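You operate a simulated robot arm through the tools that you are given. There is no shell and no other tool. Be economical: measure what you need, move in short steps, check, and stop when the job is done.

You are at the controls of a simulated robot arm. One attempt, no reset.

Task
Put the oldest filter box from the store cupboard in the box frame.
Fine: swing the frame bar over the box and shut the cupboard door. Set down upright: what you pick out.

The check looks at the end state, three seconds after you hand in, the way a careful person would. Anything else that was tipped, shoved, dropped, spilled or broken makes it a failure.

Robot
A 7-joint arm with a two-finger parallel gripper on a trunk, on a base that drives. Base frame: it is fixed to the floor where the robot stands at the start and does not move with it; the origin is under the middle of the robot, x ahead of it, y to its left, z up; the surface under the hand at the start is at about z = 90.6. Lengths are in cm, angles in rad, forces in N, time in s.
With the tool pointing down near the work surface it reaches from about 26 to 60 cm from the robot's upright axis, wherever it stands. Its first joint turns from -2.897 to 2.897 rad. Places, roughly: box frame [-40, 160, 90]; frame bar [-30, 160, 100]; wide cupboard door [50, 10, 160]. Payload 3.4 kg.
The tool frame sits at the grasp point between the pads (the TCP): z along the fingers, y along the line on which they close. The tips reach 3 cm beyond it. Largest opening 9.4 cm; finger width 2.8, thickness 1; the body of the gripper, 5 by 9.6 cm, starts 5.5 cm behind the TCP.
Orientation is that of the tool frame in the base frame, as a unit quaternion [w, x, y, z]. With the fingers straight down and closing along the base's y, the tool's x points along the base's -x, its y along +y and its z along -z.

Tools
- The arm moves only by the tool step_arm. Its argument "deltas" is a list that holds one entry, the list of rows, each a list of 7 numbers: the turn, a rotation vector about the tool's x, y, z in rad, then the shift along the tool's x, y, z in cm, then the opening, from 0 (shut) to 1 (fully open). In form: [[[ax, ay, az, dx, dy, dz, grip], ...]]. A call has 1 to 8 rows; each row is the pose to reach, as a shift and turn from the pose commanded when the call began, along the tool's axes at that moment. A row lasts 0.2 s, in which the tool goes at most 5 cm and 0.15 rad; a call with a longer step from one row to the next is refused whole, and so is a gripper value outside its range. A pose out of reach is approached as far as the arm can. The call stops where the force on the tool passes 90 N (or 10 N more than at its start, if that is more) or the arm is blocked; 0.2 s more then pass. The fingers move at their own pace (about 7.2 cm/s each) and stop on an object; they squeeze with about 24 N. The grip force told is the motor's: it shows also when the fingers shut on nothing. Time passes only in rows, and 0.2 s behind the last, so rows that repeat a pose let the fingers close. The reply holds the time, the measured pose of the TCP, the force on the tool along the base axes, the opening and the grip force, in the units named above and with some noise, with the torque about the TCP (base axes, N m) and any sound that the robot's microphone picked up.
- Cameras (640 x 400 px; columns grow to the right, rows downward): "scene" is now at [2.84, 16.07, 167.54]; the picture's right is [0.10, -1.00, 0.00], its down [-0.55, -0.06, -0.83] and it looks along [0.83, 0.08, -0.56] (base axes); focal length 214 px, centre (320, 200). "wrist" rides on the gripper at [7.6, 1.4, -10.3] in the tool frame; the picture's right is [-0.18, 0.98, 0.00], its down [-0.75, -0.14, -0.64] and it looks along [-0.63, -0.12, 0.77] (tool axes); focal length 243 px, centre (320, 200). There is no depth. A picture from a camera that has moved, and an enlarged one, comes with that camera's place and axes in the base frame and with its lens.
- capture(camera): a new picture of that camera. No time passes.
- slide_trunk(by): slides the trunk up (or, below 0, down) by that many cm; the arm and the scene camera ride with it, the base frame stays. It gives what a move gives, with no picture.
- roll_base(legs): drives the robot by 1 to 6 legs, each [ahead, left, turn to the left] in cm, cm and rad, along the robot's own axes; the way and the turn of a leg run together, so that a leg with both is an arc; at most 150 cm and 3.142 rad a leg. The arm and the cameras ride along, it lands a little off, and it stops where it bumps. It gives what a move gives.
- turn_head(pan, tilt): turns the head with the scene camera to pan (to the left, within 2.705 rad either way) and tilt (down, from -0.506 to 1.204), counted from straight ahead of the robot. It gives what a move gives.
- enlarge(camera, box): a new picture of the part [left, top, right, bottom] of that camera's present view, enlarged. No time passes.
- hand_in(): hands the job in; it is judged then, once.

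Work in short steps. Places have to be worked out from the pictures, the camera data and where the tool is seen: move nearer, look again, correct. Check each grasp and each placing, and mend what went wrong. You have 120 turns and 78 pictures in all, those below and enlarged ones among them. Open the gripper and draw the arm clear of the work before you hand the job in, unless the task says otherwise; then end with one line.

The tools are called after "Emit:" as name(argument=value, ...) on one line, values as JSON. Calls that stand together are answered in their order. step_arm: Moves the arm, as the interface text tells. Its arguments: {"type":"object","properties":{"deltas":{"type":"array"}},"required":["deltas"]} The other tools are called the same way: slide_trunk (by) slides the trunk up or down; roll_base (legs) drives the base; turn_head (pan, tilt) turns the head that bears the scene camera; capture (camera) takes a picture; enlarge (camera, box) takes an enlarged picture of a part of a camera's view; hand_in () hands the job in.

At the start:

```text
clock: 0.0
tool_pos: [38.95, 15.28, 114.88]
tcp_rot: [0.001, 0.0, 1.0, -0.001]
force: [-0.9, -1.0, 0.3]
ft_torque: [0.01, 0.0, -0.03]
opening: 9.42
gripper_force: 0.1
trunk travel left (down, up): [-32.5, 6.1]
robot x, y, heading: [0.12, -0.38, 0.001]
head pan, tilt: [0.099, 0.59]
```

scene: 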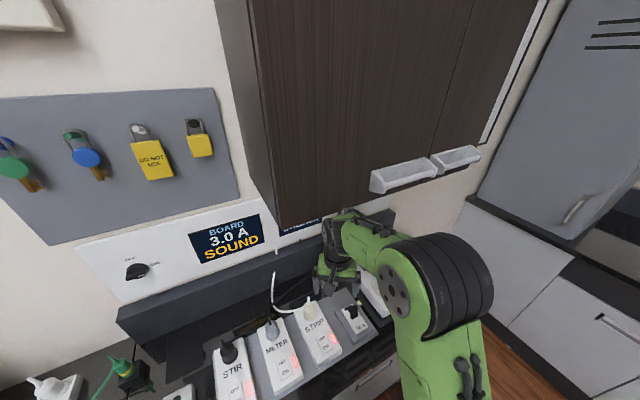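
wrist: 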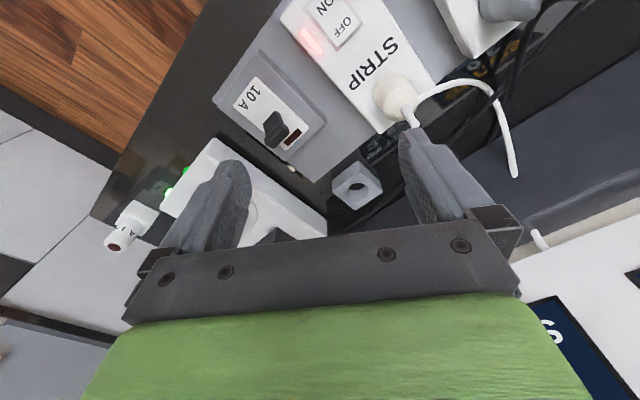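

The cupboard hangs ahead of me over a bench with switches and cables. I'll look up at the cupboard doors first.

Emit:
turn_head(pan=-0.2, tilt=0.1)

Emit:
capture(camera="scene")

Emit:
turn_head(pan=1.6, tilt=0.5)

Emit:
capture(camera="scene")

```text
clock: 0.9
tool_pos: [38.82, 15.32, 114.88]
tcp_rot: [0.0, 0.0, 1.0, -0.001]
force: [-0.2, -0.2, -0.2]
ft_torque: [0.0, -0.03, 0.05]
opening: 9.4
gripper_force: 0.1
trunk travel left (down, up): [-32.5, 6.1]
robot x, y, heading: [-0.03, -0.16, 0.001]
head pan, tilt: [-0.201, 0.099]
```

```text
75 pictures are left
camera scene: at [3.04, 13.35, 172.05], right [-0.2, -0.98, 0.0], down [-0.1, 0.02, -0.99], along [0.98, -0.2, -0.1], focal length 214 px, centre (320, 200)
```

scene: 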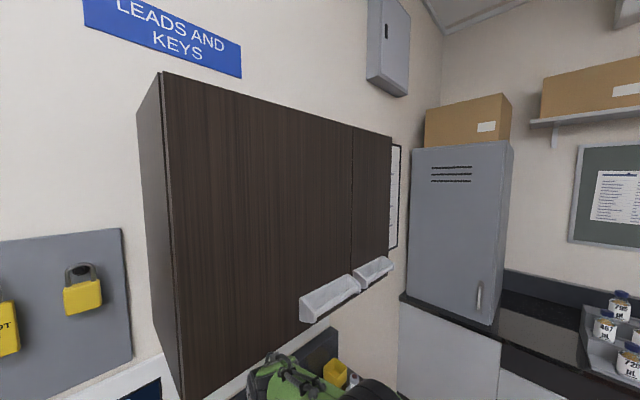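

```text
clock: 2.7
tool_pos: [38.94, 15.22, 114.94]
tcp_rot: [-0.001, -0.001, 1.0, -0.001]
force: [-0.3, 0.1, 0.5]
ft_torque: [-0.03, 0.0, -0.01]
opening: 9.38
gripper_force: 0.0
trunk travel left (down, up): [-32.5, 6.1]
robot x, y, heading: [0.04, 0.19, -0.002]
head pan, tilt: [1.6, 0.499]
```

```text
74 pictures are left
camera scene: at [-6.25, 24.27, 168.36], right [1.0, 0.03, 0.0], down [0.01, -0.48, -0.88], along [-0.03, 0.88, -0.48], focal length 214 px, centre (320, 200)
```

scene: 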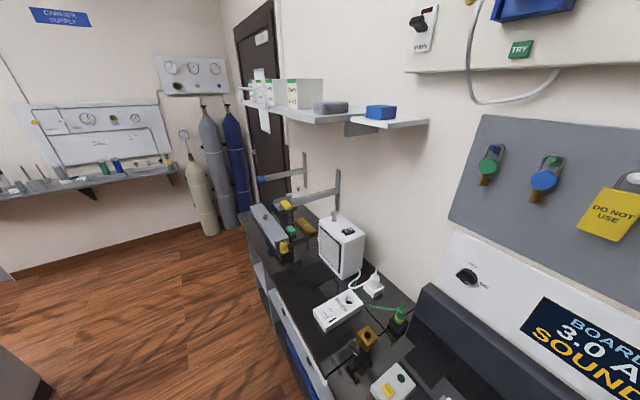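

I'll enlarge the frame area, then look around for instructions and closer at the handles.

Emit:
enlarge(camera="scene", box=[230, 140, 390, 240])

Emit:
enlarge(camera="scene", box=[220, 50, 440, 160])

Emit:
turn_head(pan=-0.3, tilt=0.3)

Emit:
enlarge(camera="scene", box=[160, 100, 480, 300])

```text
4.00 times, centred on (310, 190) of scene
camera zoom: at [-6.25, 24.27, 168.36], right [1.0, 0.03, 0.0], down [0.01, -0.48, -0.88], along [-0.03, 0.88, -0.48], focal length 858 px, centre (360, 240)
```

zoom: 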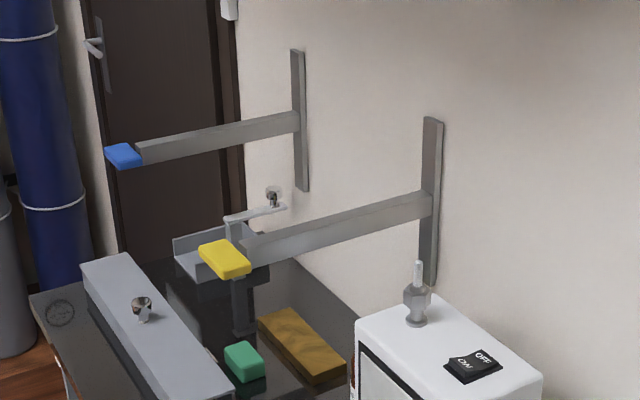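

```text
2.91 times, centred on (330, 105) of scene
camera zoom: at [-6.25, 24.27, 168.36], right [1.0, 0.03, 0.0], down [0.01, -0.48, -0.88], along [-0.03, 0.88, -0.48], focal length 624 px, centre (291, 476)
```

zoom: 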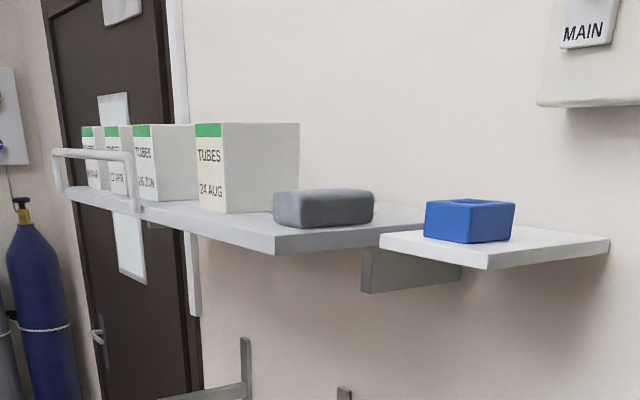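

```text
clock: 4.6
tool_pos: [38.94, 15.31, 114.95]
tcp_rot: [0.0, -0.001, 1.0, -0.002]
force: [-0.4, 0.2, -1.3]
ft_torque: [-0.03, 0.0, 0.04]
opening: 9.37
gripper_force: 0.0
trunk travel left (down, up): [-32.5, 6.1]
robot x, y, heading: [0.37, 0.21, -0.001]
head pan, tilt: [-0.3, 0.3]
```

```text
2.00 times, centred on (320, 200) of scene
camera zoom: at [2.94, 12.42, 170.19], right [-0.3, -0.96, 0.0], down [-0.28, 0.09, -0.96], along [0.91, -0.28, -0.3], focal length 429 px, centre (320, 200)
```

zoom: 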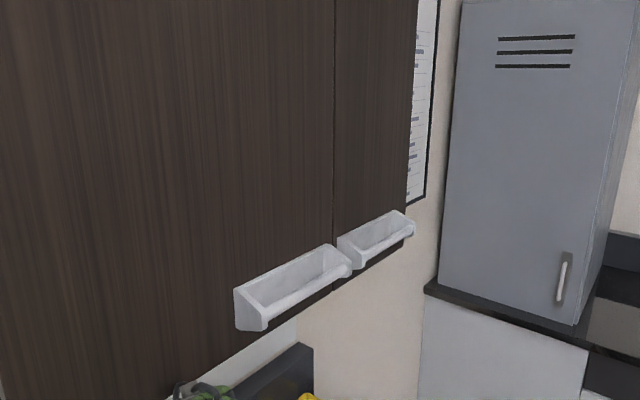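

The wall stands obliquely, about 0.57 rad to the left of my heading. The door plane seems to run from (36,27) to (70,-25), z about 142 to 186. I'll back off along the wall normal and turn to face it.

Emit:
roll_base(legs=[[-21, -13.5, 0], [0, 0, 0.571]])

Emit:
turn_head(pan=0, tilt=0.25)

Emit:
capture(camera="scene")

```text
clock: 8.0
tool_pos: [3.5, 20.36, 114.96]
tcp_rot: [0.0, -0.282, 0.96, -0.001]
force: [-0.5, -0.1, 0.8]
ft_torque: [0.01, 0.01, 0.01]
opening: 9.41
gripper_force: 0.0
trunk travel left (down, up): [-32.5, 6.1]
robot x, y, heading: [-20.91, -13.5, 0.572]
head pan, tilt: [-0.3, 0.3]
```

```text
clock: 8.8
tool_pos: [3.38, 20.37, 115.04]
tcp_rot: [0.0, -0.281, 0.96, 0.0]
force: [-0.1, -0.3, -0.7]
ft_torque: [0.02, 0.03, 0.06]
opening: 9.4
gripper_force: 0.1
trunk travel left (down, up): [-32.5, 6.1]
robot x, y, heading: [-21.25, -13.36, 0.564]
head pan, tilt: [0.0, 0.25]
```

```text
70 pictures are left
camera scene: at [-26.41, 1.06, 170.67], right [0.54, -0.84, 0.0], down [-0.21, -0.13, -0.97], along [0.82, 0.52, -0.25], focal length 214 px, centre (320, 200)
```

scene: 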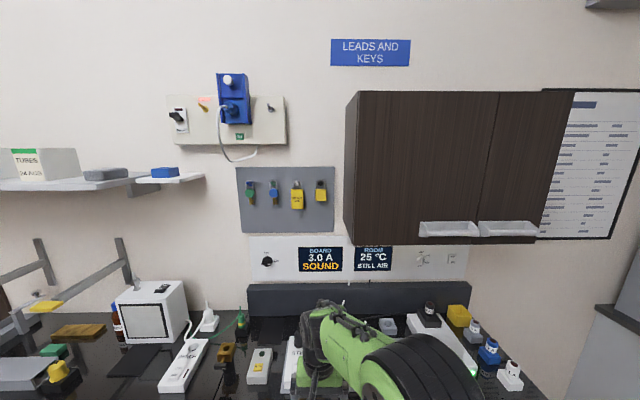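

Now I face it squarely. I'll read the notice sheet and see the handles.

Emit:
enlarge(camera="scene", box=[520, 80, 640, 240])

Emit:
enlarge(camera="scene", box=[380, 190, 560, 300])

Emit:
enlarge(camera="scene", box=[0, 220, 200, 400])

```text
2.50 times, centred on (580, 160) of scene
camera zoom: at [-26.41, 1.06, 170.67], right [0.54, -0.84, 0.0], down [-0.21, -0.13, -0.97], along [0.82, 0.52, -0.25], focal length 536 px, centre (-330, 300)
```

zoom: 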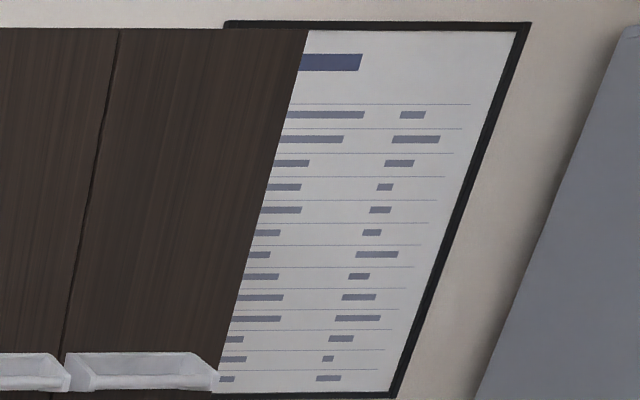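

```text
3.56 times, centred on (470, 245) of scene
camera zoom: at [-26.41, 1.06, 170.67], right [0.54, -0.84, 0.0], down [-0.21, -0.13, -0.97], along [0.82, 0.52, -0.25], focal length 763 px, centre (-213, 40)
```

zoom: 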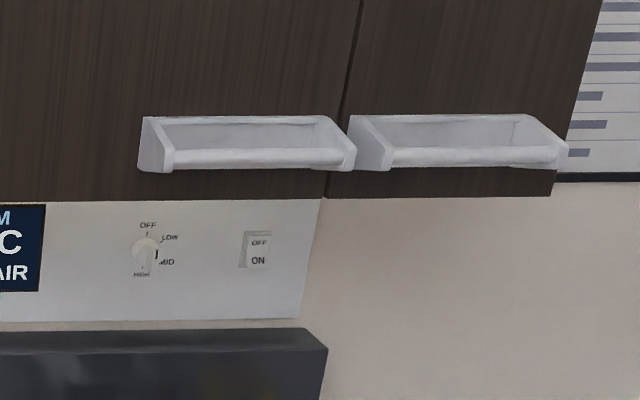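

```text
2.22 times, centred on (100, 310) of scene
camera zoom: at [-26.41, 1.06, 170.67], right [0.54, -0.84, 0.0], down [-0.21, -0.13, -0.97], along [0.82, 0.52, -0.25], focal length 477 px, centre (809, -44)
```

zoom: 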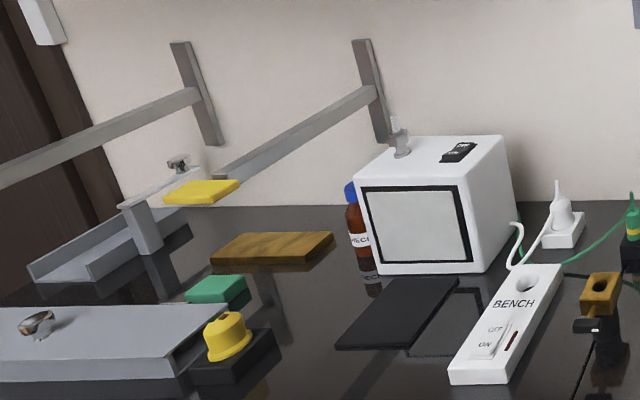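

The door plane is at about 44 cm along the wall normal s=(.845,.536). The door spans r (rightwards) from -4 to 36, and the bar handle spans r 18 to 34 at z about 144. I'll drive to s=-10, r=25, so that the whole door swing stays within reach.

Emit:
roll_base(legs=[[0, -25, 0], [15, 0, 0]])

Emit:
slide_trunk(by=6)

Emit:
turn_head(pan=0, tilt=0.5)

Emit:
capture(camera="scene")

```text
clock: 11.6
tool_pos: [29.41, 7.74, 115.09]
tcp_rot: [0.0, -0.283, 0.959, -0.001]
force: [0.3, -0.5, -0.1]
ft_torque: [-0.02, 0.02, -0.03]
opening: 9.41
gripper_force: 0.1
trunk travel left (down, up): [-32.5, 6.1]
robot x, y, heading: [5.08, -26.23, 0.575]
head pan, tilt: [0.0, 0.25]
```

```text
clock: 12.6
tool_pos: [29.35, 7.69, 121.16]
tcp_rot: [0.0, -0.282, 0.959, -0.001]
force: [0.3, 0.0, -0.1]
ft_torque: [0.02, 0.0, 0.0]
opening: 9.39
gripper_force: 0.0
trunk travel left (down, up): [-38.5, 0.1]
robot x, y, heading: [4.84, -25.73, 0.574]
head pan, tilt: [0.0, 0.25]
```

```text
clock: 13.3
tool_pos: [29.25, 7.71, 120.98]
tcp_rot: [0.0, -0.284, 0.959, -0.001]
force: [0.5, -0.3, -0.3]
ft_torque: [-0.03, -0.01, 0.0]
opening: 9.38
gripper_force: 0.1
trunk travel left (down, up): [-38.5, 0.1]
robot x, y, heading: [4.65, -26.34, 0.582]
head pan, tilt: [0.0, 0.499]
```

```text
66 pictures are left
camera scene: at [-0.66, -11.8, 174.32], right [0.54, -0.84, 0.0], down [-0.4, -0.26, -0.88], along [0.74, 0.48, -0.48], focal length 214 px, centre (320, 200)
```

scene: 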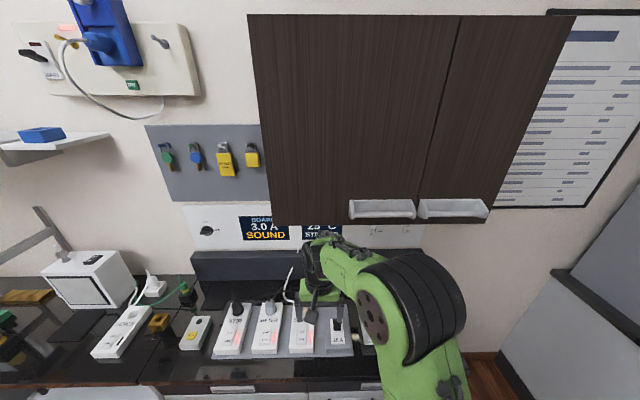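

I raise the hand in front of the door and begin turning it a quarter turn, so that it closes along the wall normal.

Emit:
step_arm(deltas=[[[0, 0, -0.15, -0.1, -2.1, -3.9, 1], [0, 0, -0.3, -0.2, -4.2, -7.8, 1], [0, 0, -0.45, -0.3, -6.3, -11.7, 1], [0, 0, -0.6, -0.4, -8.4, -15.6, 1], [0, 0, -0.75, -0.5, -10.5, -19.5, 1], [0, 0, -0.9, -0.6, -12.6, -23.4, 1], [0, 0, -1.05, -0.8, -14.7, -27.3, 1], [0, 0, -1.2, -1, -16.7, -31, 1]]])

Emit:
capture(camera="scene")

Emit:
capture(camera="wrist")

```text
clock: 15.2
tool_pos: [29.4, -6.44, 152.34]
tcp_rot: [-0.019, 0.768, -0.641, 0.003]
force: [-2.6, -0.2, 0.0]
ft_torque: [0.01, -0.14, -0.02]
opening: 9.39
gripper_force: 0.1
out of reach, approached as far as the arm can: row 8
trunk travel left (down, up): [-38.5, 0.1]
robot x, y, heading: [4.78, -26.41, 0.572]
head pan, tilt: [0.0, 0.499]
```

```text
65 pictures are left
camera scene: at [-1.65, -12.13, 174.31], right [0.54, -0.84, 0.0], down [-0.4, -0.26, -0.88], along [0.74, 0.48, -0.47], focal length 214 px, centre (320, 200)
```

scene: 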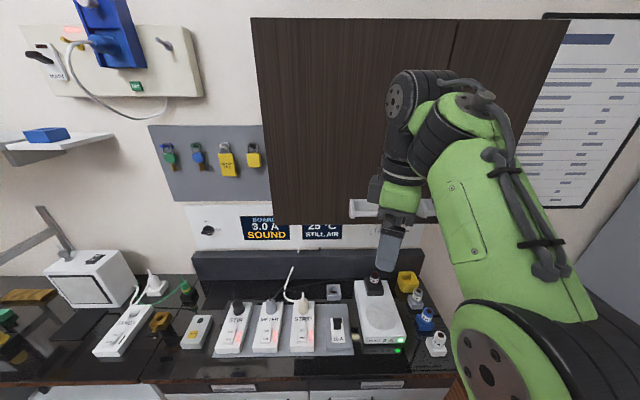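

```text
64 pictures are left
camera wrist: at [29.18, -14.48, 162.35], right [-1.0, 0.01, -0.03], down [-0.01, 0.75, 0.66], along [0.02, 0.66, -0.75], focal length 243 px, centre (320, 200)
```

wrist: 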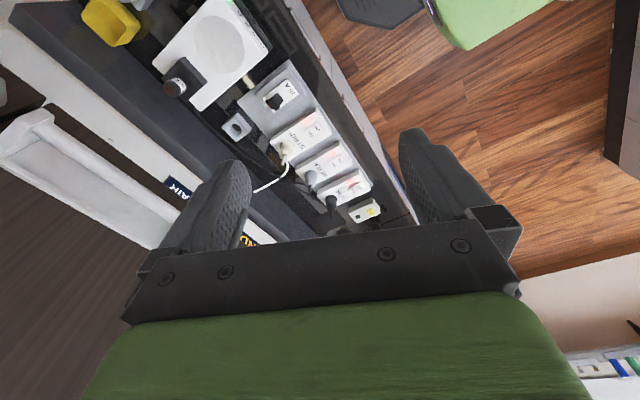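

The hand is near its top reach but still above the handle. I'll zoom in on the handle to see its inner gap.

Emit:
enlarge(camera="wrist", box=[0, 90, 260, 260])

```text
2.35 times, centred on (130, 175) of wrist
camera zoom: at [29.18, -14.48, 162.35], right [-1.0, 0.01, -0.03], down [-0.01, 0.75, 0.66], along [0.02, 0.66, -0.75], focal length 571 px, centre (767, 259)
```

zoom: 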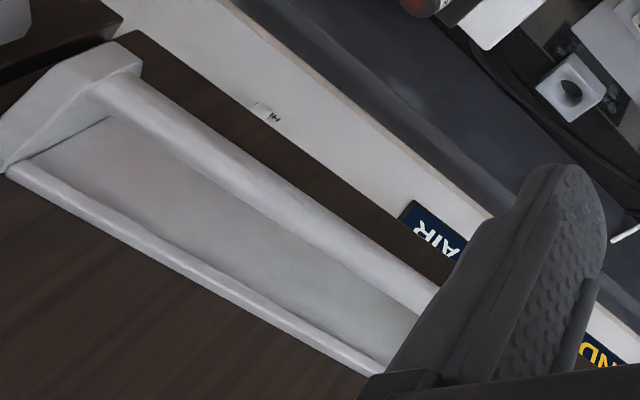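

The gap behind the bar is about 3 cm, and the bar is at s≈40.6, z≈144. A straight-down hand can't reach that far at this height, so I'll pitch it about 45° forward. First I finish the yaw and lower it a bit.

Emit:
step_arm(deltas=[[[0, 0, -0.13, 0, 0, 2, 1], [0, 0, -0.26, 0, 0, 4, 1], [0, 0, -0.38, 0, 0, 6, 1]]])

```text
clock: 15.9
tool_pos: [30.52, -6.01, 146.12]
tcp_rot: [0.0, 0.881, -0.473, -0.001]
force: [1.2, 0.5, -0.1]
ft_torque: [0.0, 0.02, 0.01]
opening: 9.4
gripper_force: 0.1
trunk travel left (down, up): [-38.5, 0.1]
robot x, y, heading: [5.01, -26.18, 0.578]
head pan, tilt: [0.0, 0.499]
```

Yaw is now square to the door. I pitch the hand forward 0.75 rad and move it to a pre-approach point up and in front of the bar.

Emit:
step_arm(deltas=[[[0.15, 0, 0, 0.9, -2.3, -1, 1], [0.3, 0, 0, 1.8, -4.6, -2, 1], [0.45, 0, 0, 2.7, -6.9, -3, 1], [0.6, 0, 0, 3.6, -9.2, -4, 1], [0.75, 0, 0, 4.4, -11.5, -4.8, 0.6], [0.75, 0, 0, 4.4, -11.5, -4.8, 0.6]]])

Emit:
capture(camera="wrist")

Emit:
capture(camera="scene")

```text
clock: 17.4
tool_pos: [42.41, -3.4, 150.93]
tcp_rot: [-0.322, 0.82, -0.44, 0.175]
force: [-0.6, 0.3, 0.0]
ft_torque: [-0.03, 0.0, 0.0]
opening: 5.64
gripper_force: 0.0
trunk travel left (down, up): [-38.5, 0.1]
robot x, y, heading: [5.05, -26.6, 0.575]
head pan, tilt: [0.0, 0.499]
```

```text
62 pictures are left
camera wrist: at [39.92, -14.22, 157.5], right [-0.7, -0.24, -0.67], down [-0.7, 0.44, 0.56], along [0.16, 0.86, -0.48], focal length 243 px, centre (320, 200)
```

wrist: 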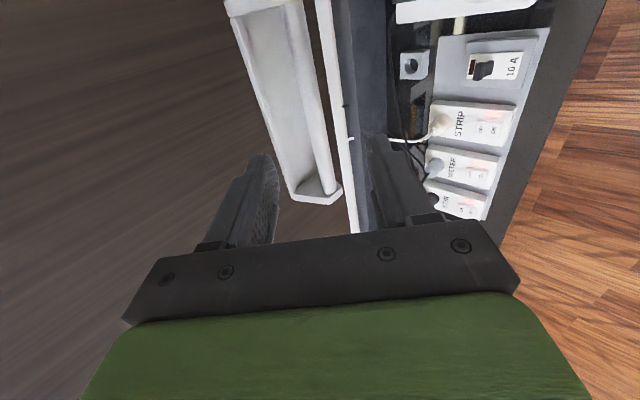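

```text
61 pictures are left
camera scene: at [-0.72, -11.85, 174.31], right [0.54, -0.84, 0.0], down [-0.4, -0.26, -0.88], along [0.74, 0.48, -0.48], focal length 214 px, centre (320, 200)
```

scene: 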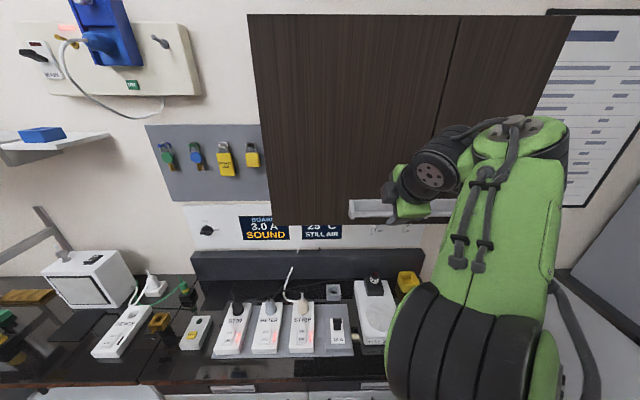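

The bar lines up with the middle of the fingers, just as I computed. I narrow the opening to about 3 cm and advance 8 cm along the fingers to straddle the bar.

Emit:
step_arm(deltas=[[[0, 0, 0, 0, 0, 0, 0.33], [0, 0, 0, 0, 0, 0, 0.33], [0, 0, 0, 0, 0, 2, 0.33], [0, 0, 0, 0, 0, 4, 0.33], [0, 0, 0, 0, 0, 6, 0.33], [0, 0, 0, 0, 0, 8, 0.33]]])

Emit:
capture(camera="wrist")

```text
clock: 18.8
tool_pos: [47.1, -0.28, 145.06]
tcp_rot: [-0.322, 0.82, -0.44, 0.174]
force: [-0.8, 0.2, 0.3]
ft_torque: [-0.01, -0.03, 0.02]
opening: 3.1
gripper_force: 0.1
trunk travel left (down, up): [-38.5, 0.1]
robot x, y, heading: [4.75, -26.36, 0.572]
head pan, tilt: [0.0, 0.499]
```

```text
60 pictures are left
camera wrist: at [44.65, -11.21, 151.6], right [-0.7, -0.24, -0.67], down [-0.69, 0.44, 0.57], along [0.16, 0.86, -0.48], focal length 243 px, centre (320, 200)
```

wrist: 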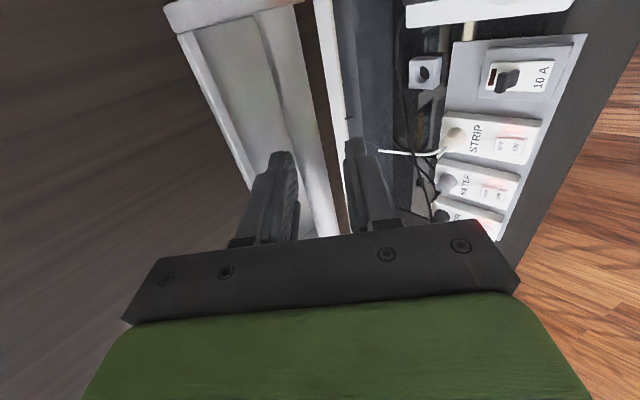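

The fingers straddle the bar without touching it. I pull the door along an arc about its left hinge (r≈-3.8, s≈44.3), the first 0.3 rad.

Emit:
step_arm(deltas=[[[0, 0.051, 0.055, -0.44, 1.61, -1.5, 0.33], [0, 0.102, 0.11, -1.05, 3.19, -2.97, 0.33], [0, 0.153, 0.165, -1.81, 4.73, -4.41, 0.33], [0, 0.205, 0.22, -2.74, 6.22, -5.8, 0.33]]])

Emit:
capture(camera="scene")

```text
clock: 19.8
tool_pos: [38.13, -2.76, 145.08]
tcp_rot: [-0.292, 0.744, -0.558, 0.221]
force: [-0.6, -0.3, 0.4]
ft_torque: [0.02, -0.02, -0.01]
opening: 3.08
gripper_force: 0.0
trunk travel left (down, up): [-38.5, 0.1]
robot x, y, heading: [4.78, -26.07, 0.573]
head pan, tilt: [0.0, 0.499]
```

```text
59 pictures are left
camera scene: at [-0.89, -11.76, 174.3], right [0.54, -0.84, 0.0], down [-0.4, -0.26, -0.88], along [0.74, 0.48, -0.48], focal length 214 px, centre (320, 200)
```

scene: 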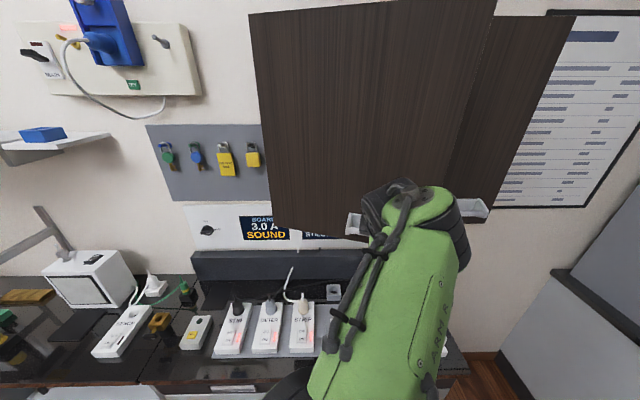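

The door is following. Since the tool frame turns with the door, I repeat the same arc to reach 0.6 rad.

Emit:
step_arm(deltas=[[[0, 0.051, 0.055, -0.44, 1.61, -1.5, 0.33], [0, 0.102, 0.11, -1.05, 3.19, -2.97, 0.33], [0, 0.153, 0.165, -1.81, 4.73, -4.41, 0.33], [0, 0.205, 0.22, -2.74, 6.22, -5.8, 0.33]]])

Emit:
capture(camera="scene")

Emit:
capture(camera="wrist")

```text
clock: 20.8
tool_pos: [30.74, -3.72, 144.93]
tcp_rot: [0.249, -0.632, 0.683, -0.27]
force: [0.5, -0.3, 0.2]
ft_torque: [0.0, 0.0, -0.04]
opening: 3.11
gripper_force: 0.1
trunk travel left (down, up): [-38.5, 0.1]
robot x, y, heading: [5.23, -26.13, 0.577]
head pan, tilt: [0.0, 0.499]
```

```text
58 pictures are left
camera scene: at [-0.82, -11.74, 174.3], right [0.54, -0.84, 0.0], down [-0.4, -0.26, -0.88], along [0.74, 0.48, -0.48], focal length 214 px, centre (320, 200)
```

scene: 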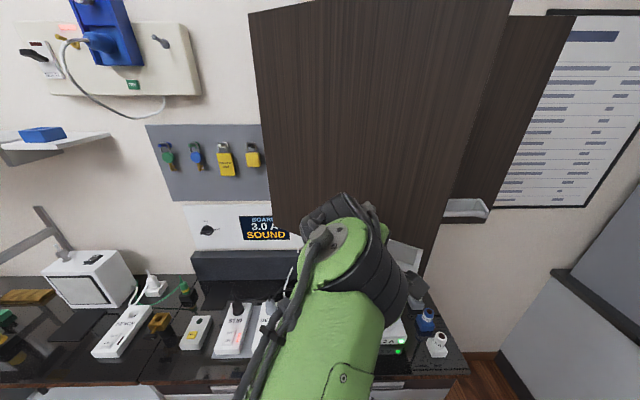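

```text
57 pictures are left
camera wrist: at [22.13, -10.83, 151.56], right [-0.7, 0.24, -0.67], down [-0.27, 0.78, 0.56], along [0.66, 0.58, -0.48], focal length 243 px, centre (320, 200)
```

wrist: 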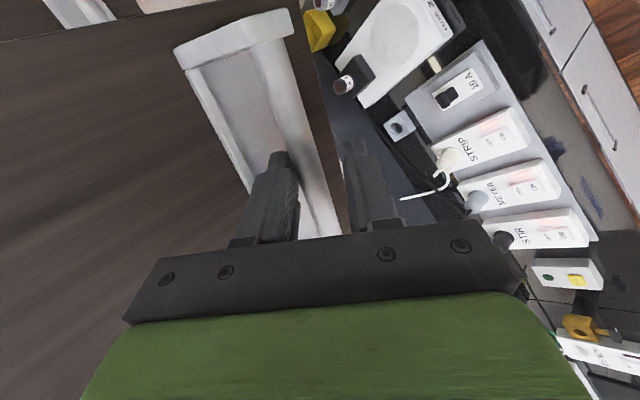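

Door is at about 0.6 rad with no strain. I pull 0.15 rad more, then withdraw the fingers along their own axis.

Emit:
step_arm(deltas=[[[0, 0.051, 0.055, -0.44, 1.61, -1.5, 0.33], [0, 0.102, 0.11, -1.05, 3.19, -2.97, 0.33], [0, 0.102, 0.11, -1.05, 3.19, -2.97, 0.45]]])

Emit:
step_arm(deltas=[[[0, 0, 0, 0, 0, -2.5, 0.45], [0, 0, 0, 0, 0, -5, 0.45], [0, 0, 0, 0, 0, -8, 0.45], [0, 0, 0, 0, 2, -10, 0.3]]])

Emit:
capture(camera="scene")

```text
clock: 21.4
tool_pos: [29.22, -5.12, 144.91]
tcp_rot: [0.211, -0.544, 0.759, -0.287]
force: [-0.6, -0.8, 0.6]
ft_torque: [-0.01, -0.01, -0.01]
opening: 4.24
gripper_force: 0.1
trunk travel left (down, up): [-38.5, 0.1]
robot x, y, heading: [4.59, -26.3, 0.573]
head pan, tilt: [0.0, 0.499]
stopped in row 3: the arm was blocked; the commanded pose is now the measured one
```

```text
clock: 22.1
tool_pos: [26.6, -5.21, 150.1]
tcp_rot: [0.196, -0.471, 0.784, -0.354]
force: [0.3, -0.6, 0.5]
ft_torque: [-0.04, 0.02, 0.02]
opening: 4.22
gripper_force: 0.1
trunk travel left (down, up): [-38.5, 0.1]
robot x, y, heading: [4.67, -26.13, 0.577]
head pan, tilt: [0.0, 0.499]
stopped in row 3: the arm was blocked; the commanded pose is now the measured one
```

```text
56 pictures are left
camera scene: at [-0.71, -11.75, 174.3], right [0.54, -0.84, 0.0], down [-0.4, -0.26, -0.88], along [0.74, 0.48, -0.48], focal length 214 px, centre (320, 200)
```

scene: 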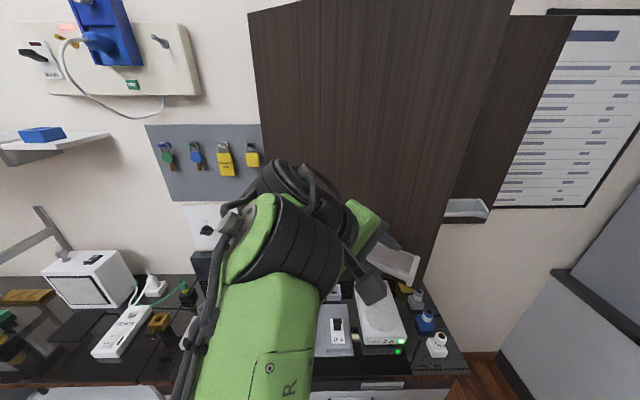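

The arm hit a joint limit; the fingers look to be just off the bar. I back away toward the robot while turning the yaw back.

Emit:
step_arm(deltas=[[[0, -0.074, -0.067, 1.76, 0, -1.4, 0.3], [0, -0.148, -0.134, 3.5, 0.3, -2.4, 0.3], [0, -0.222, -0.2, 5.3, 1, -3, 0.3], [0, -0.296, -0.268, 7, 1.7, -3.7, 0.3]]])

Emit:
capture(camera="scene")

```text
clock: 22.7
tool_pos: [27.4, -11.11, 151.14]
tcp_rot: [0.185, -0.46, 0.795, -0.349]
force: [0.0, 0.5, -1.1]
ft_torque: [0.03, 0.0, -0.02]
opening: 2.82
gripper_force: 0.1
trunk travel left (down, up): [-38.5, 0.1]
robot x, y, heading: [5.05, -26.09, 0.569]
head pan, tilt: [0.0, 0.499]
stopped in row 2: the arm was blocked; the commanded pose is now the measured one
```

```text
55 pictures are left
camera scene: at [-0.65, -11.87, 174.32], right [0.54, -0.84, 0.0], down [-0.4, -0.26, -0.88], along [0.74, 0.48, -0.48], focal length 214 px, centre (320, 200)
```

scene: 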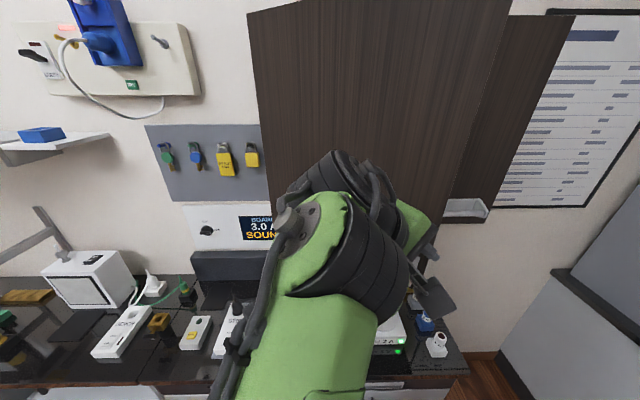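

The arm is folded too tightly here, so the block is a limit rather than contact. I check with the wrist camera that nothing is hooked before driving back.

Emit:
capture(camera="wrist")

```text
54 pictures are left
camera wrist: at [16.37, -13.27, 157.39], right [-0.5, 0.49, -0.72], down [0.07, 0.85, 0.52], along [0.86, 0.21, -0.46], focal length 243 px, centre (320, 200)
```

wrist: 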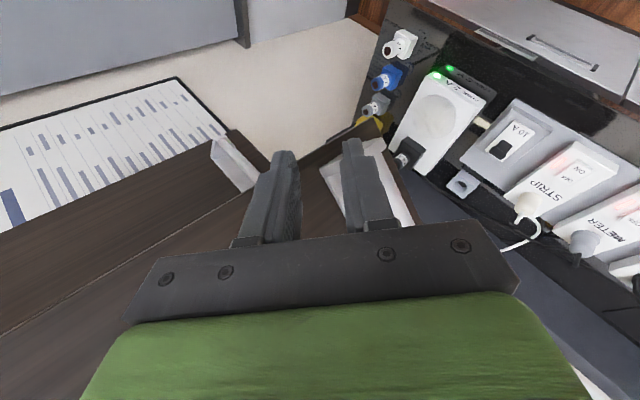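

The fingers are above the handle and free of it. I drive back 16 cm and look again.

Emit:
roll_base(legs=[[-16, 0, 0]])

Emit:
step_arm(deltas=[[[0, -0.1, -0.09, 1.5, 0, -1.4, 0.2], [0, -0.2, -0.18, 3, 0, -2.4, 0.1], [0, -0.296, -0.268, 3, 0, -3, 0]]])

Emit:
capture(camera="scene")

```text
clock: 24.1
tool_pos: [13.8, -19.7, 151.26]
tcp_rot: [0.185, -0.459, 0.795, -0.349]
force: [-0.5, 0.1, 0.0]
ft_torque: [0.01, 0.0, 0.02]
opening: 2.83
gripper_force: 0.1
trunk travel left (down, up): [-38.5, 0.1]
robot x, y, heading: [-8.67, -34.89, 0.572]
head pan, tilt: [0.0, 0.499]
```

```text
clock: 24.7
tool_pos: [14.79, -26.48, 152.46]
tcp_rot: [0.171, -0.418, 0.817, -0.359]
force: [-0.1, 0.7, 0.1]
ft_torque: [0.0, -0.01, 0.06]
opening: 0.94
gripper_force: 0.0
trunk travel left (down, up): [-38.5, 0.1]
robot x, y, heading: [-8.17, -34.93, 0.573]
head pan, tilt: [0.0, 0.499]
stopped in row 2: the arm was blocked; the commanded pose is now the measured one
```

```text
53 pictures are left
camera scene: at [-14.09, -20.64, 174.32], right [0.54, -0.84, 0.0], down [-0.4, -0.26, -0.88], along [0.74, 0.48, -0.48], focal length 214 px, centre (320, 200)
```

scene: 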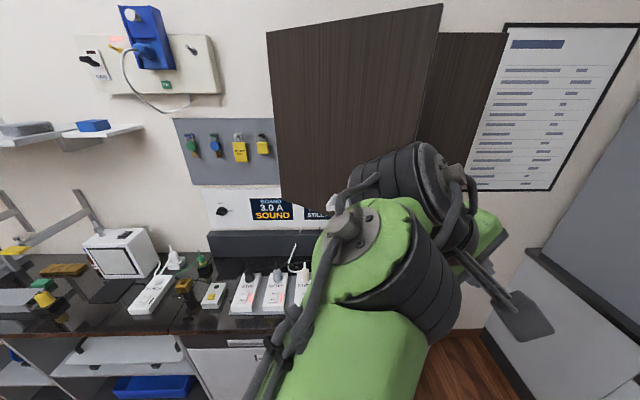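

The wrist is cramped too close to the robot. I extend the hand forward into the free space in front of the door and then turn it.

Emit:
step_arm(deltas=[[[0, 0, 0, -2.8, -0.77, 0.74, 0], [0, 0, 0, -5.6, -1.55, 1.48, 0], [0, 0, 0, -8.4, -2.3, 2.2, 0], [0, -0.1, -0.095, -11.2, -3.1, 3, 0], [0, -0.2, -0.19, -11.2, -3.1, 3, 0], [0, -0.3, -0.28, -11.2, -3.1, 3, 0]]])

```text
clock: 26.1
tool_pos: [24.71, -19.94, 152.4]
tcp_rot: [0.239, -0.578, 0.715, -0.311]
force: [1.3, -0.2, -0.2]
ft_torque: [0.02, -0.03, 0.01]
opening: 0.0
gripper_force: 24.3
trunk travel left (down, up): [-38.5, 0.1]
robot x, y, heading: [-8.58, -34.85, 0.578]
head pan, tilt: [0.0, 0.499]
```

Good, it tracks again. I turn the hand to face the wall squarely and move right, past the door's free edge (r≈27, s≈18).

Emit:
step_arm(deltas=[[[0, -0.1, -0.095, 0.25, -1.2, 1.25, 0], [0, -0.2, -0.19, 0.5, -2.4, 2.5, 0], [0, -0.3, -0.285, 0.75, -3.6, 3.75, 0], [0, -0.4, -0.38, 1, -4.8, 5, 0], [0, -0.5, -0.475, 1.2, -5.9, 6.1, 0], [0, -0.576, -0.552, 1.39, -6.86, 7.17, 0]]])

Emit:
capture(camera="scene")

Emit:
capture(camera="wrist")

```text
clock: 27.5
tool_pos: [34.14, -23.5, 152.57]
tcp_rot: [-0.338, 0.812, -0.437, 0.189]
force: [0.0, -0.3, -0.5]
ft_torque: [0.01, -0.02, 0.04]
opening: 0.0
gripper_force: 23.9
trunk travel left (down, up): [-38.5, 0.1]
robot x, y, heading: [-8.46, -34.62, 0.576]
head pan, tilt: [0.0, 0.499]
```

```text
52 pictures are left
camera scene: at [-14.01, -20.72, 174.33], right [0.54, -0.84, 0.0], down [-0.4, -0.26, -0.88], along [0.74, 0.48, -0.48], focal length 214 px, centre (320, 200)
```

scene: 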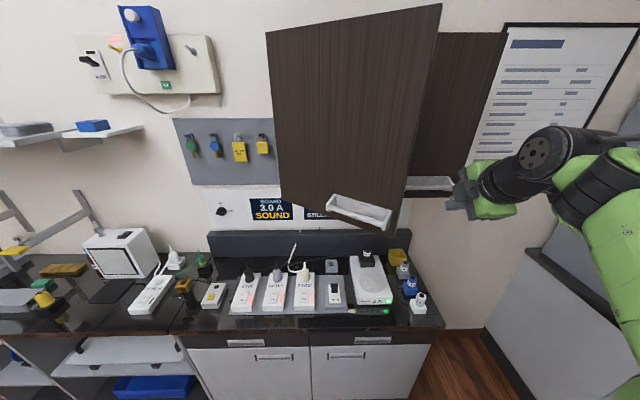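

```text
51 pictures are left
camera wrist: at [31.42, -34.56, 158.8], right [-0.67, -0.23, -0.7], down [-0.72, 0.44, 0.54], along [0.19, 0.87, -0.46], focal length 243 px, centre (320, 200)
```

wrist: 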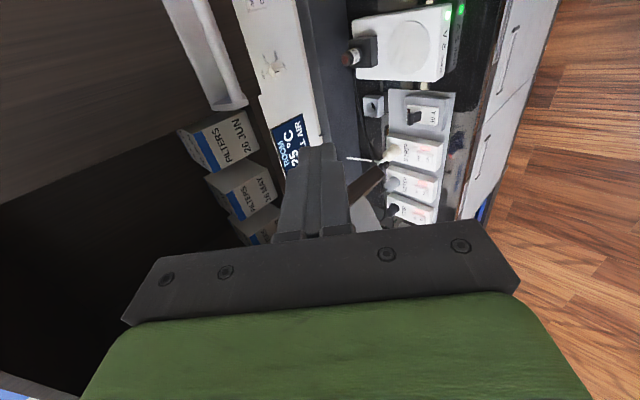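

The doors reveal boxes labelled FILTERS with dates (20 JUN, 16 MAY and others). I drive ahead 12 cm so that the closed fingers reach inside the opened door's edge, then sweep left to push it open.

Emit:
roll_base(legs=[[12, 0, 0]])

Emit:
step_arm(deltas=[[[0, 0, 0, -3, 0, 0, 0], [0, 0, 0, -6, 0, 0, 0], [0, 0, 0, -9, 0, 0, 0], [0, 0, 0, -12, 0, 0, 0], [0, 0, 0, -15, 0, 0, 0], [0, 0, 0, -18, 0, 0, 0]]])

Emit:
capture(camera="scene")

```text
clock: 28.7
tool_pos: [44.34, -16.84, 152.55]
tcp_rot: [-0.338, 0.811, -0.438, 0.191]
force: [-0.8, 0.2, 0.1]
ft_torque: [0.01, 0.0, 0.02]
opening: 0.0
gripper_force: 23.4
trunk travel left (down, up): [-38.5, 0.1]
robot x, y, heading: [1.8, -28.25, 0.572]
head pan, tilt: [0.0, 0.499]
```

```text
clock: 30.1
tool_pos: [34.39, -1.2, 152.22]
tcp_rot: [-0.336, 0.812, -0.438, 0.191]
force: [-0.3, 0.7, -0.5]
ft_torque: [-0.03, -0.02, -0.02]
opening: 0.02
gripper_force: 24.1
trunk travel left (down, up): [-38.5, 0.1]
robot x, y, heading: [1.62, -28.39, 0.57]
head pan, tilt: [0.0, 0.499]
```

```text
50 pictures are left
camera scene: at [-4.05, -13.46, 174.26], right [0.54, -0.84, 0.0], down [-0.4, -0.26, -0.88], along [0.74, 0.47, -0.48], focal length 214 px, centre (320, 200)
```

scene: 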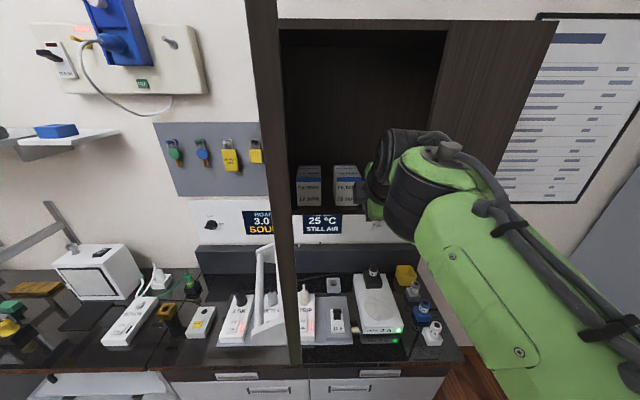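

The door is swung well open, and two boxes show inside. A little more leftward push, then back right to uncover the boxes.

Emit:
step_arm(deltas=[[[0, 0, 0, -3, 0, 0, 0], [0, 0, 0, -6, 0, 0, 0], [0, 0, 0, -9, 0, 0, 0], [0, 0, 0, -12, 0, 0, 0]]])

Emit:
step_arm(deltas=[[[0, 0, 0, 4, 0, 0, 0], [0, 0, 0, 8, 1, -1, 0], [0, 0, 0, 12, 2, -2, 0], [0, 0, 0, 16, 3, -3, 0], [0, 0, 0, 20, 4, -4, 0], [0, 0, 0, 24, 5, -5, 0], [0, 0, 0, 28, 6, -6, 0]]])

Emit:
capture(camera="scene")

```text
clock: 31.1
tool_pos: [27.84, 8.56, 152.19]
tcp_rot: [-0.336, 0.812, -0.438, 0.191]
force: [0.3, 0.6, -0.2]
ft_torque: [0.01, 0.0, -0.02]
opening: 0.01
gripper_force: 23.8
trunk travel left (down, up): [-38.5, 0.1]
robot x, y, heading: [1.72, -28.56, 0.576]
head pan, tilt: [0.0, 0.499]
```

```text
clock: 32.7
tool_pos: [36.1, -20.03, 152.56]
tcp_rot: [-0.338, 0.811, -0.438, 0.19]
force: [-0.7, -0.2, -0.1]
ft_torque: [0.02, 0.01, 0.04]
opening: 0.0
gripper_force: 23.7
trunk travel left (down, up): [-38.5, 0.1]
robot x, y, heading: [1.7, -28.4, 0.574]
head pan, tilt: [0.0, 0.499]
```

```text
49 pictures are left
camera scene: at [-3.9, -14.1, 174.33], right [0.54, -0.84, 0.0], down [-0.4, -0.26, -0.88], along [0.74, 0.48, -0.48], focal length 214 px, centre (320, 200)
```

scene: 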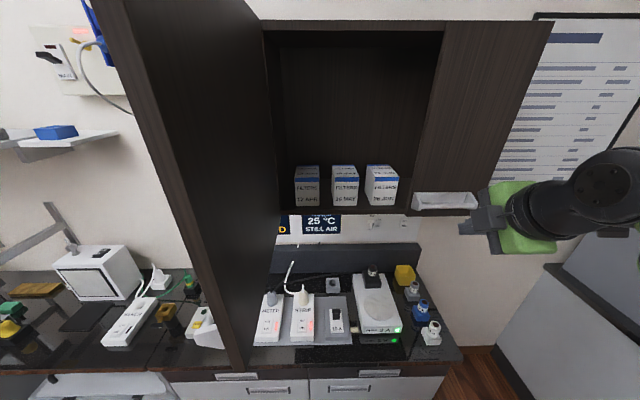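

Door is about 100° open, and three boxes stand on the cupboard floor. I'll read the labels.

Emit:
enlarge(camera="scene", box=[270, 150, 430, 250])

Emit:
enlarge(camera="scene", box=[410, 140, 560, 260])

```text
4.00 times, centred on (350, 200) of scene
camera zoom: at [-3.9, -14.1, 174.33], right [0.54, -0.84, 0.0], down [-0.4, -0.26, -0.88], along [0.74, 0.48, -0.48], focal length 858 px, centre (200, 200)
```

zoom: 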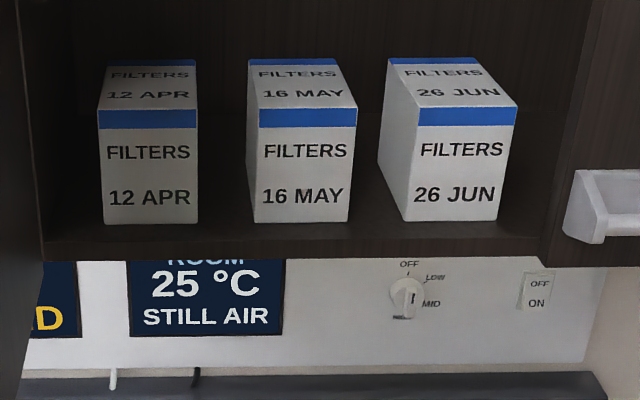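

```text
3.33 times, centred on (485, 200) of scene
camera zoom: at [-3.9, -14.1, 174.33], right [0.54, -0.84, 0.0], down [-0.4, -0.26, -0.88], along [0.74, 0.48, -0.48], focal length 715 px, centre (-230, 200)
```

zoom: 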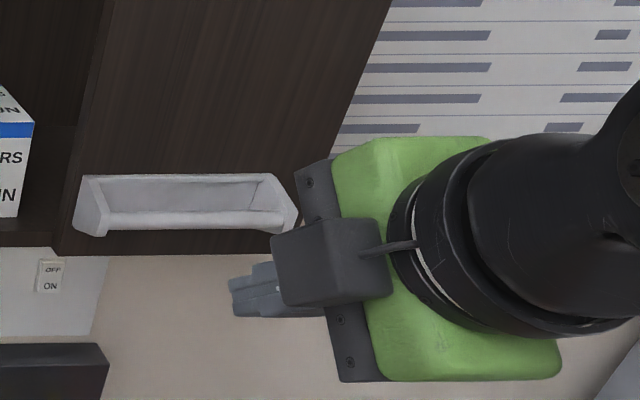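

12 APR is the oldest visible: left box, centre r≈5.8, front s≈47, z≈141–150, about 7 cm wide. I drive ahead 12 cm and roll the hand a quarter turn so that it closes sideways. On the way I'll look behind the narrow door for any further box.

Emit:
roll_base(legs=[[10, 0, 0]])

Emit:
step_arm(deltas=[[[0, 0, 0.15, -3, 0, 0, 0.3], [0, 0, 0.3, -6, 0, 0, 0.6], [0, 0, 0.45, -9, 0, 0, 1], [0, 0, 0.6, -12, 0, 0, 1], [0, 0, 0.75, -15, 0, 0, 1], [0, 0, 0.9, -18, 0, 0, 1], [0, 0, 1.05, -21, 0, 0, 1], [0, 0, 1.2, -24, 0, 0, 1]]])

```text
clock: 33.9
tool_pos: [44.67, -14.44, 152.45]
tcp_rot: [-0.336, 0.812, -0.438, 0.191]
force: [0.2, 0.4, -0.2]
ft_torque: [-0.01, 0.02, -0.01]
opening: 0.0
gripper_force: 24.1
trunk travel left (down, up): [-38.5, 0.1]
robot x, y, heading: [10.54, -22.9, 0.57]
head pan, tilt: [0.0, 0.499]
```

```text
clock: 35.7
tool_pos: [31.51, 5.82, 152.24]
tcp_rot: [0.386, -0.422, 0.82, 0.033]
force: [-0.2, 1.2, 0.9]
ft_torque: [0.0, 0.01, -0.03]
opening: 9.41
gripper_force: 0.1
trunk travel left (down, up): [-38.5, 0.1]
robot x, y, heading: [10.14, -22.92, 0.576]
head pan, tilt: [0.0, 0.499]
```

Now the remaining 0.37 rad of roll, then a look from both cameras.

Emit:
step_arm(deltas=[[[0, 0, 0.13, 0, 0, 0, 1], [0, 0, 0.26, 0, 0, 0, 1], [0, 0, 0.371, 0, 0, 0, 1]]])

Emit:
capture(camera="wrist")

```text
clock: 36.5
tool_pos: [31.46, 5.6, 152.24]
tcp_rot: [0.373, -0.263, 0.884, 0.104]
force: [0.1, -0.2, 0.4]
ft_torque: [-0.04, 0.04, 0.01]
opening: 9.41
gripper_force: 0.1
trunk travel left (down, up): [-38.5, 0.1]
robot x, y, heading: [10.24, -22.82, 0.578]
head pan, tilt: [0.0, 0.499]
```

```text
46 pictures are left
camera wrist: at [20.12, 0.02, 153.93], right [-0.43, 0.9, 0.12], down [0.13, -0.07, 0.99], along [0.9, 0.44, -0.08], focal length 243 px, centre (320, 200)
```

wrist: 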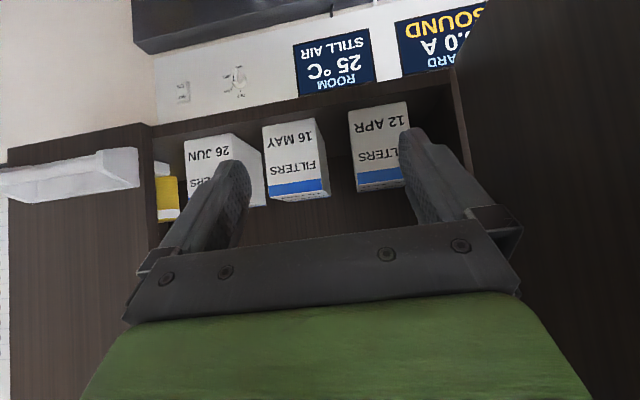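

There's something white and yellow beside the 26 JUN box, behind the narrow door. I zoom in on it.

Emit:
enlarge(camera="wrist", box=[120, 90, 360, 240])

```text
2.67 times, centred on (240, 165) of wrist
camera zoom: at [20.12, 0.02, 153.93], right [-0.43, 0.9, 0.12], down [0.13, -0.07, 0.99], along [0.9, 0.44, -0.08], focal length 647 px, centre (533, 293)
```

zoom: 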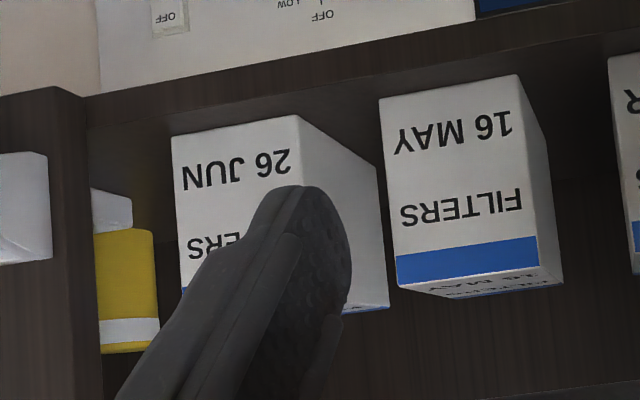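

An unidentified item stands behind the narrow door. I yaw the hand right to view the right part of the interior.

Emit:
step_arm(deltas=[[[0.1, 0, 0.1, 0, 0, 0, 1], [0.2, 0, 0.2, 0, 0, 0, 1], [0.3, 0, 0.3, 0, 0, 0, 1], [0.4, 0, 0.4, 0, 0, 0, 1], [0.46, 0, 0.46, 0, 0, 0, 1]]])

Emit:
capture(camera="wrist")

```text
clock: 37.6
tool_pos: [34.9, 3.38, 151.49]
tcp_rot: [0.325, 0.023, 0.945, 0.035]
force: [-0.8, 0.0, 0.5]
ft_torque: [0.0, 0.01, 0.06]
opening: 9.4
gripper_force: 0.1
trunk travel left (down, up): [-38.5, 0.1]
robot x, y, heading: [10.08, -23.0, 0.574]
head pan, tilt: [0.0, 0.499]
stopped in row 5: the arm was blocked; the commanded pose is now the measured one
```

```text
44 pictures are left
camera wrist: at [22.61, 4.68, 155.12], right [0.17, 0.97, 0.19], down [0.2, -0.22, 0.95], along [0.97, -0.12, -0.23], focal length 243 px, centre (320, 200)
```

wrist: 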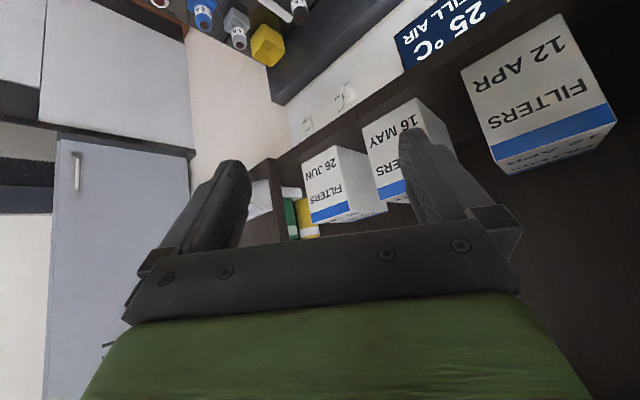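

Emit:
enlarge(camera="wrist", box=[240, 150, 360, 245])

```text
4.21 times, centred on (300, 198) of wrist
camera zoom: at [22.61, 4.68, 155.12], right [0.17, 0.97, 0.19], down [0.2, -0.22, 0.95], along [0.97, -0.12, -0.23], focal length 1022 px, centre (404, 210)
```

zoom: 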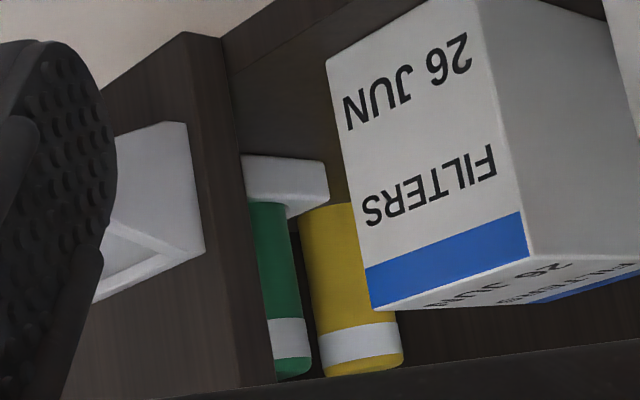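

Those are coloured bottles in a rack, not filter boxes, so 12 APR it is (r 2.2–9.3, front s≈46.9, z 141–150). I turn the hand square again and line it up in front of that box.

Emit:
step_arm(deltas=[[[-0.067, -0.019, -0.099, 0.94, 2.15, 0.64, 1], [-0.133, -0.038, -0.198, 1.88, 4.3, 1.27, 1], [-0.2, -0.058, -0.298, 2.8, 6.45, 1.9, 1], [-0.266, -0.077, -0.397, 3.75, 8.6, 2.54, 1], [-0.333, -0.096, -0.496, 4.69, 10.77, 3.18, 1], [-0.333, -0.096, -0.496, 4.69, 10.77, 3.18, 1]]])

Emit:
capture(camera="wrist")

Emit:
capture(camera="scene")

```text
clock: 39.0
tool_pos: [33.36, 14.55, 147.0]
tcp_rot: [0.367, -0.262, 0.886, 0.109]
force: [-0.7, 0.3, 0.2]
ft_torque: [0.0, -0.02, 0.04]
opening: 9.38
gripper_force: 0.1
trunk travel left (down, up): [-38.5, 0.1]
robot x, y, heading: [10.32, -22.63, 0.572]
head pan, tilt: [0.0, 0.499]
```

```text
42 pictures are left
camera wrist: at [22.0, 8.8, 148.99], right [-0.43, 0.9, 0.13], down [0.14, -0.08, 0.99], along [0.89, 0.44, -0.09], focal length 243 px, centre (320, 200)
```

wrist: 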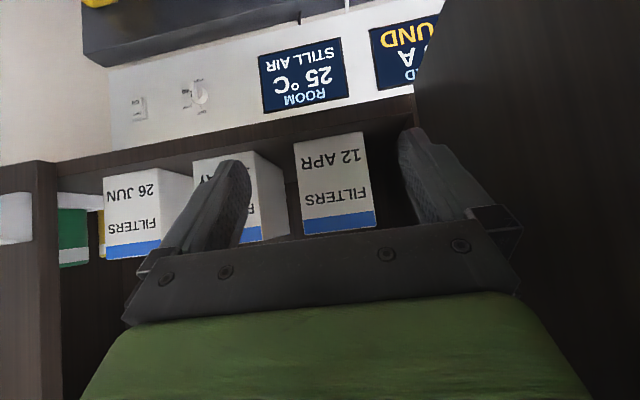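

```text
41 pictures are left
camera scene: at [4.45, -8.53, 174.31], right [0.54, -0.84, 0.0], down [-0.4, -0.26, -0.88], along [0.74, 0.48, -0.48], focal length 214 px, centre (320, 200)
```

scene: 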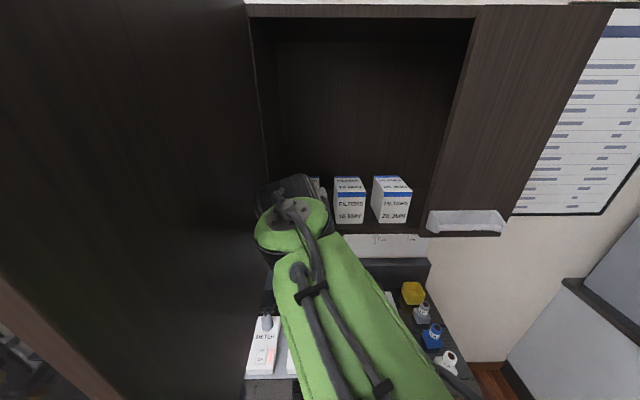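

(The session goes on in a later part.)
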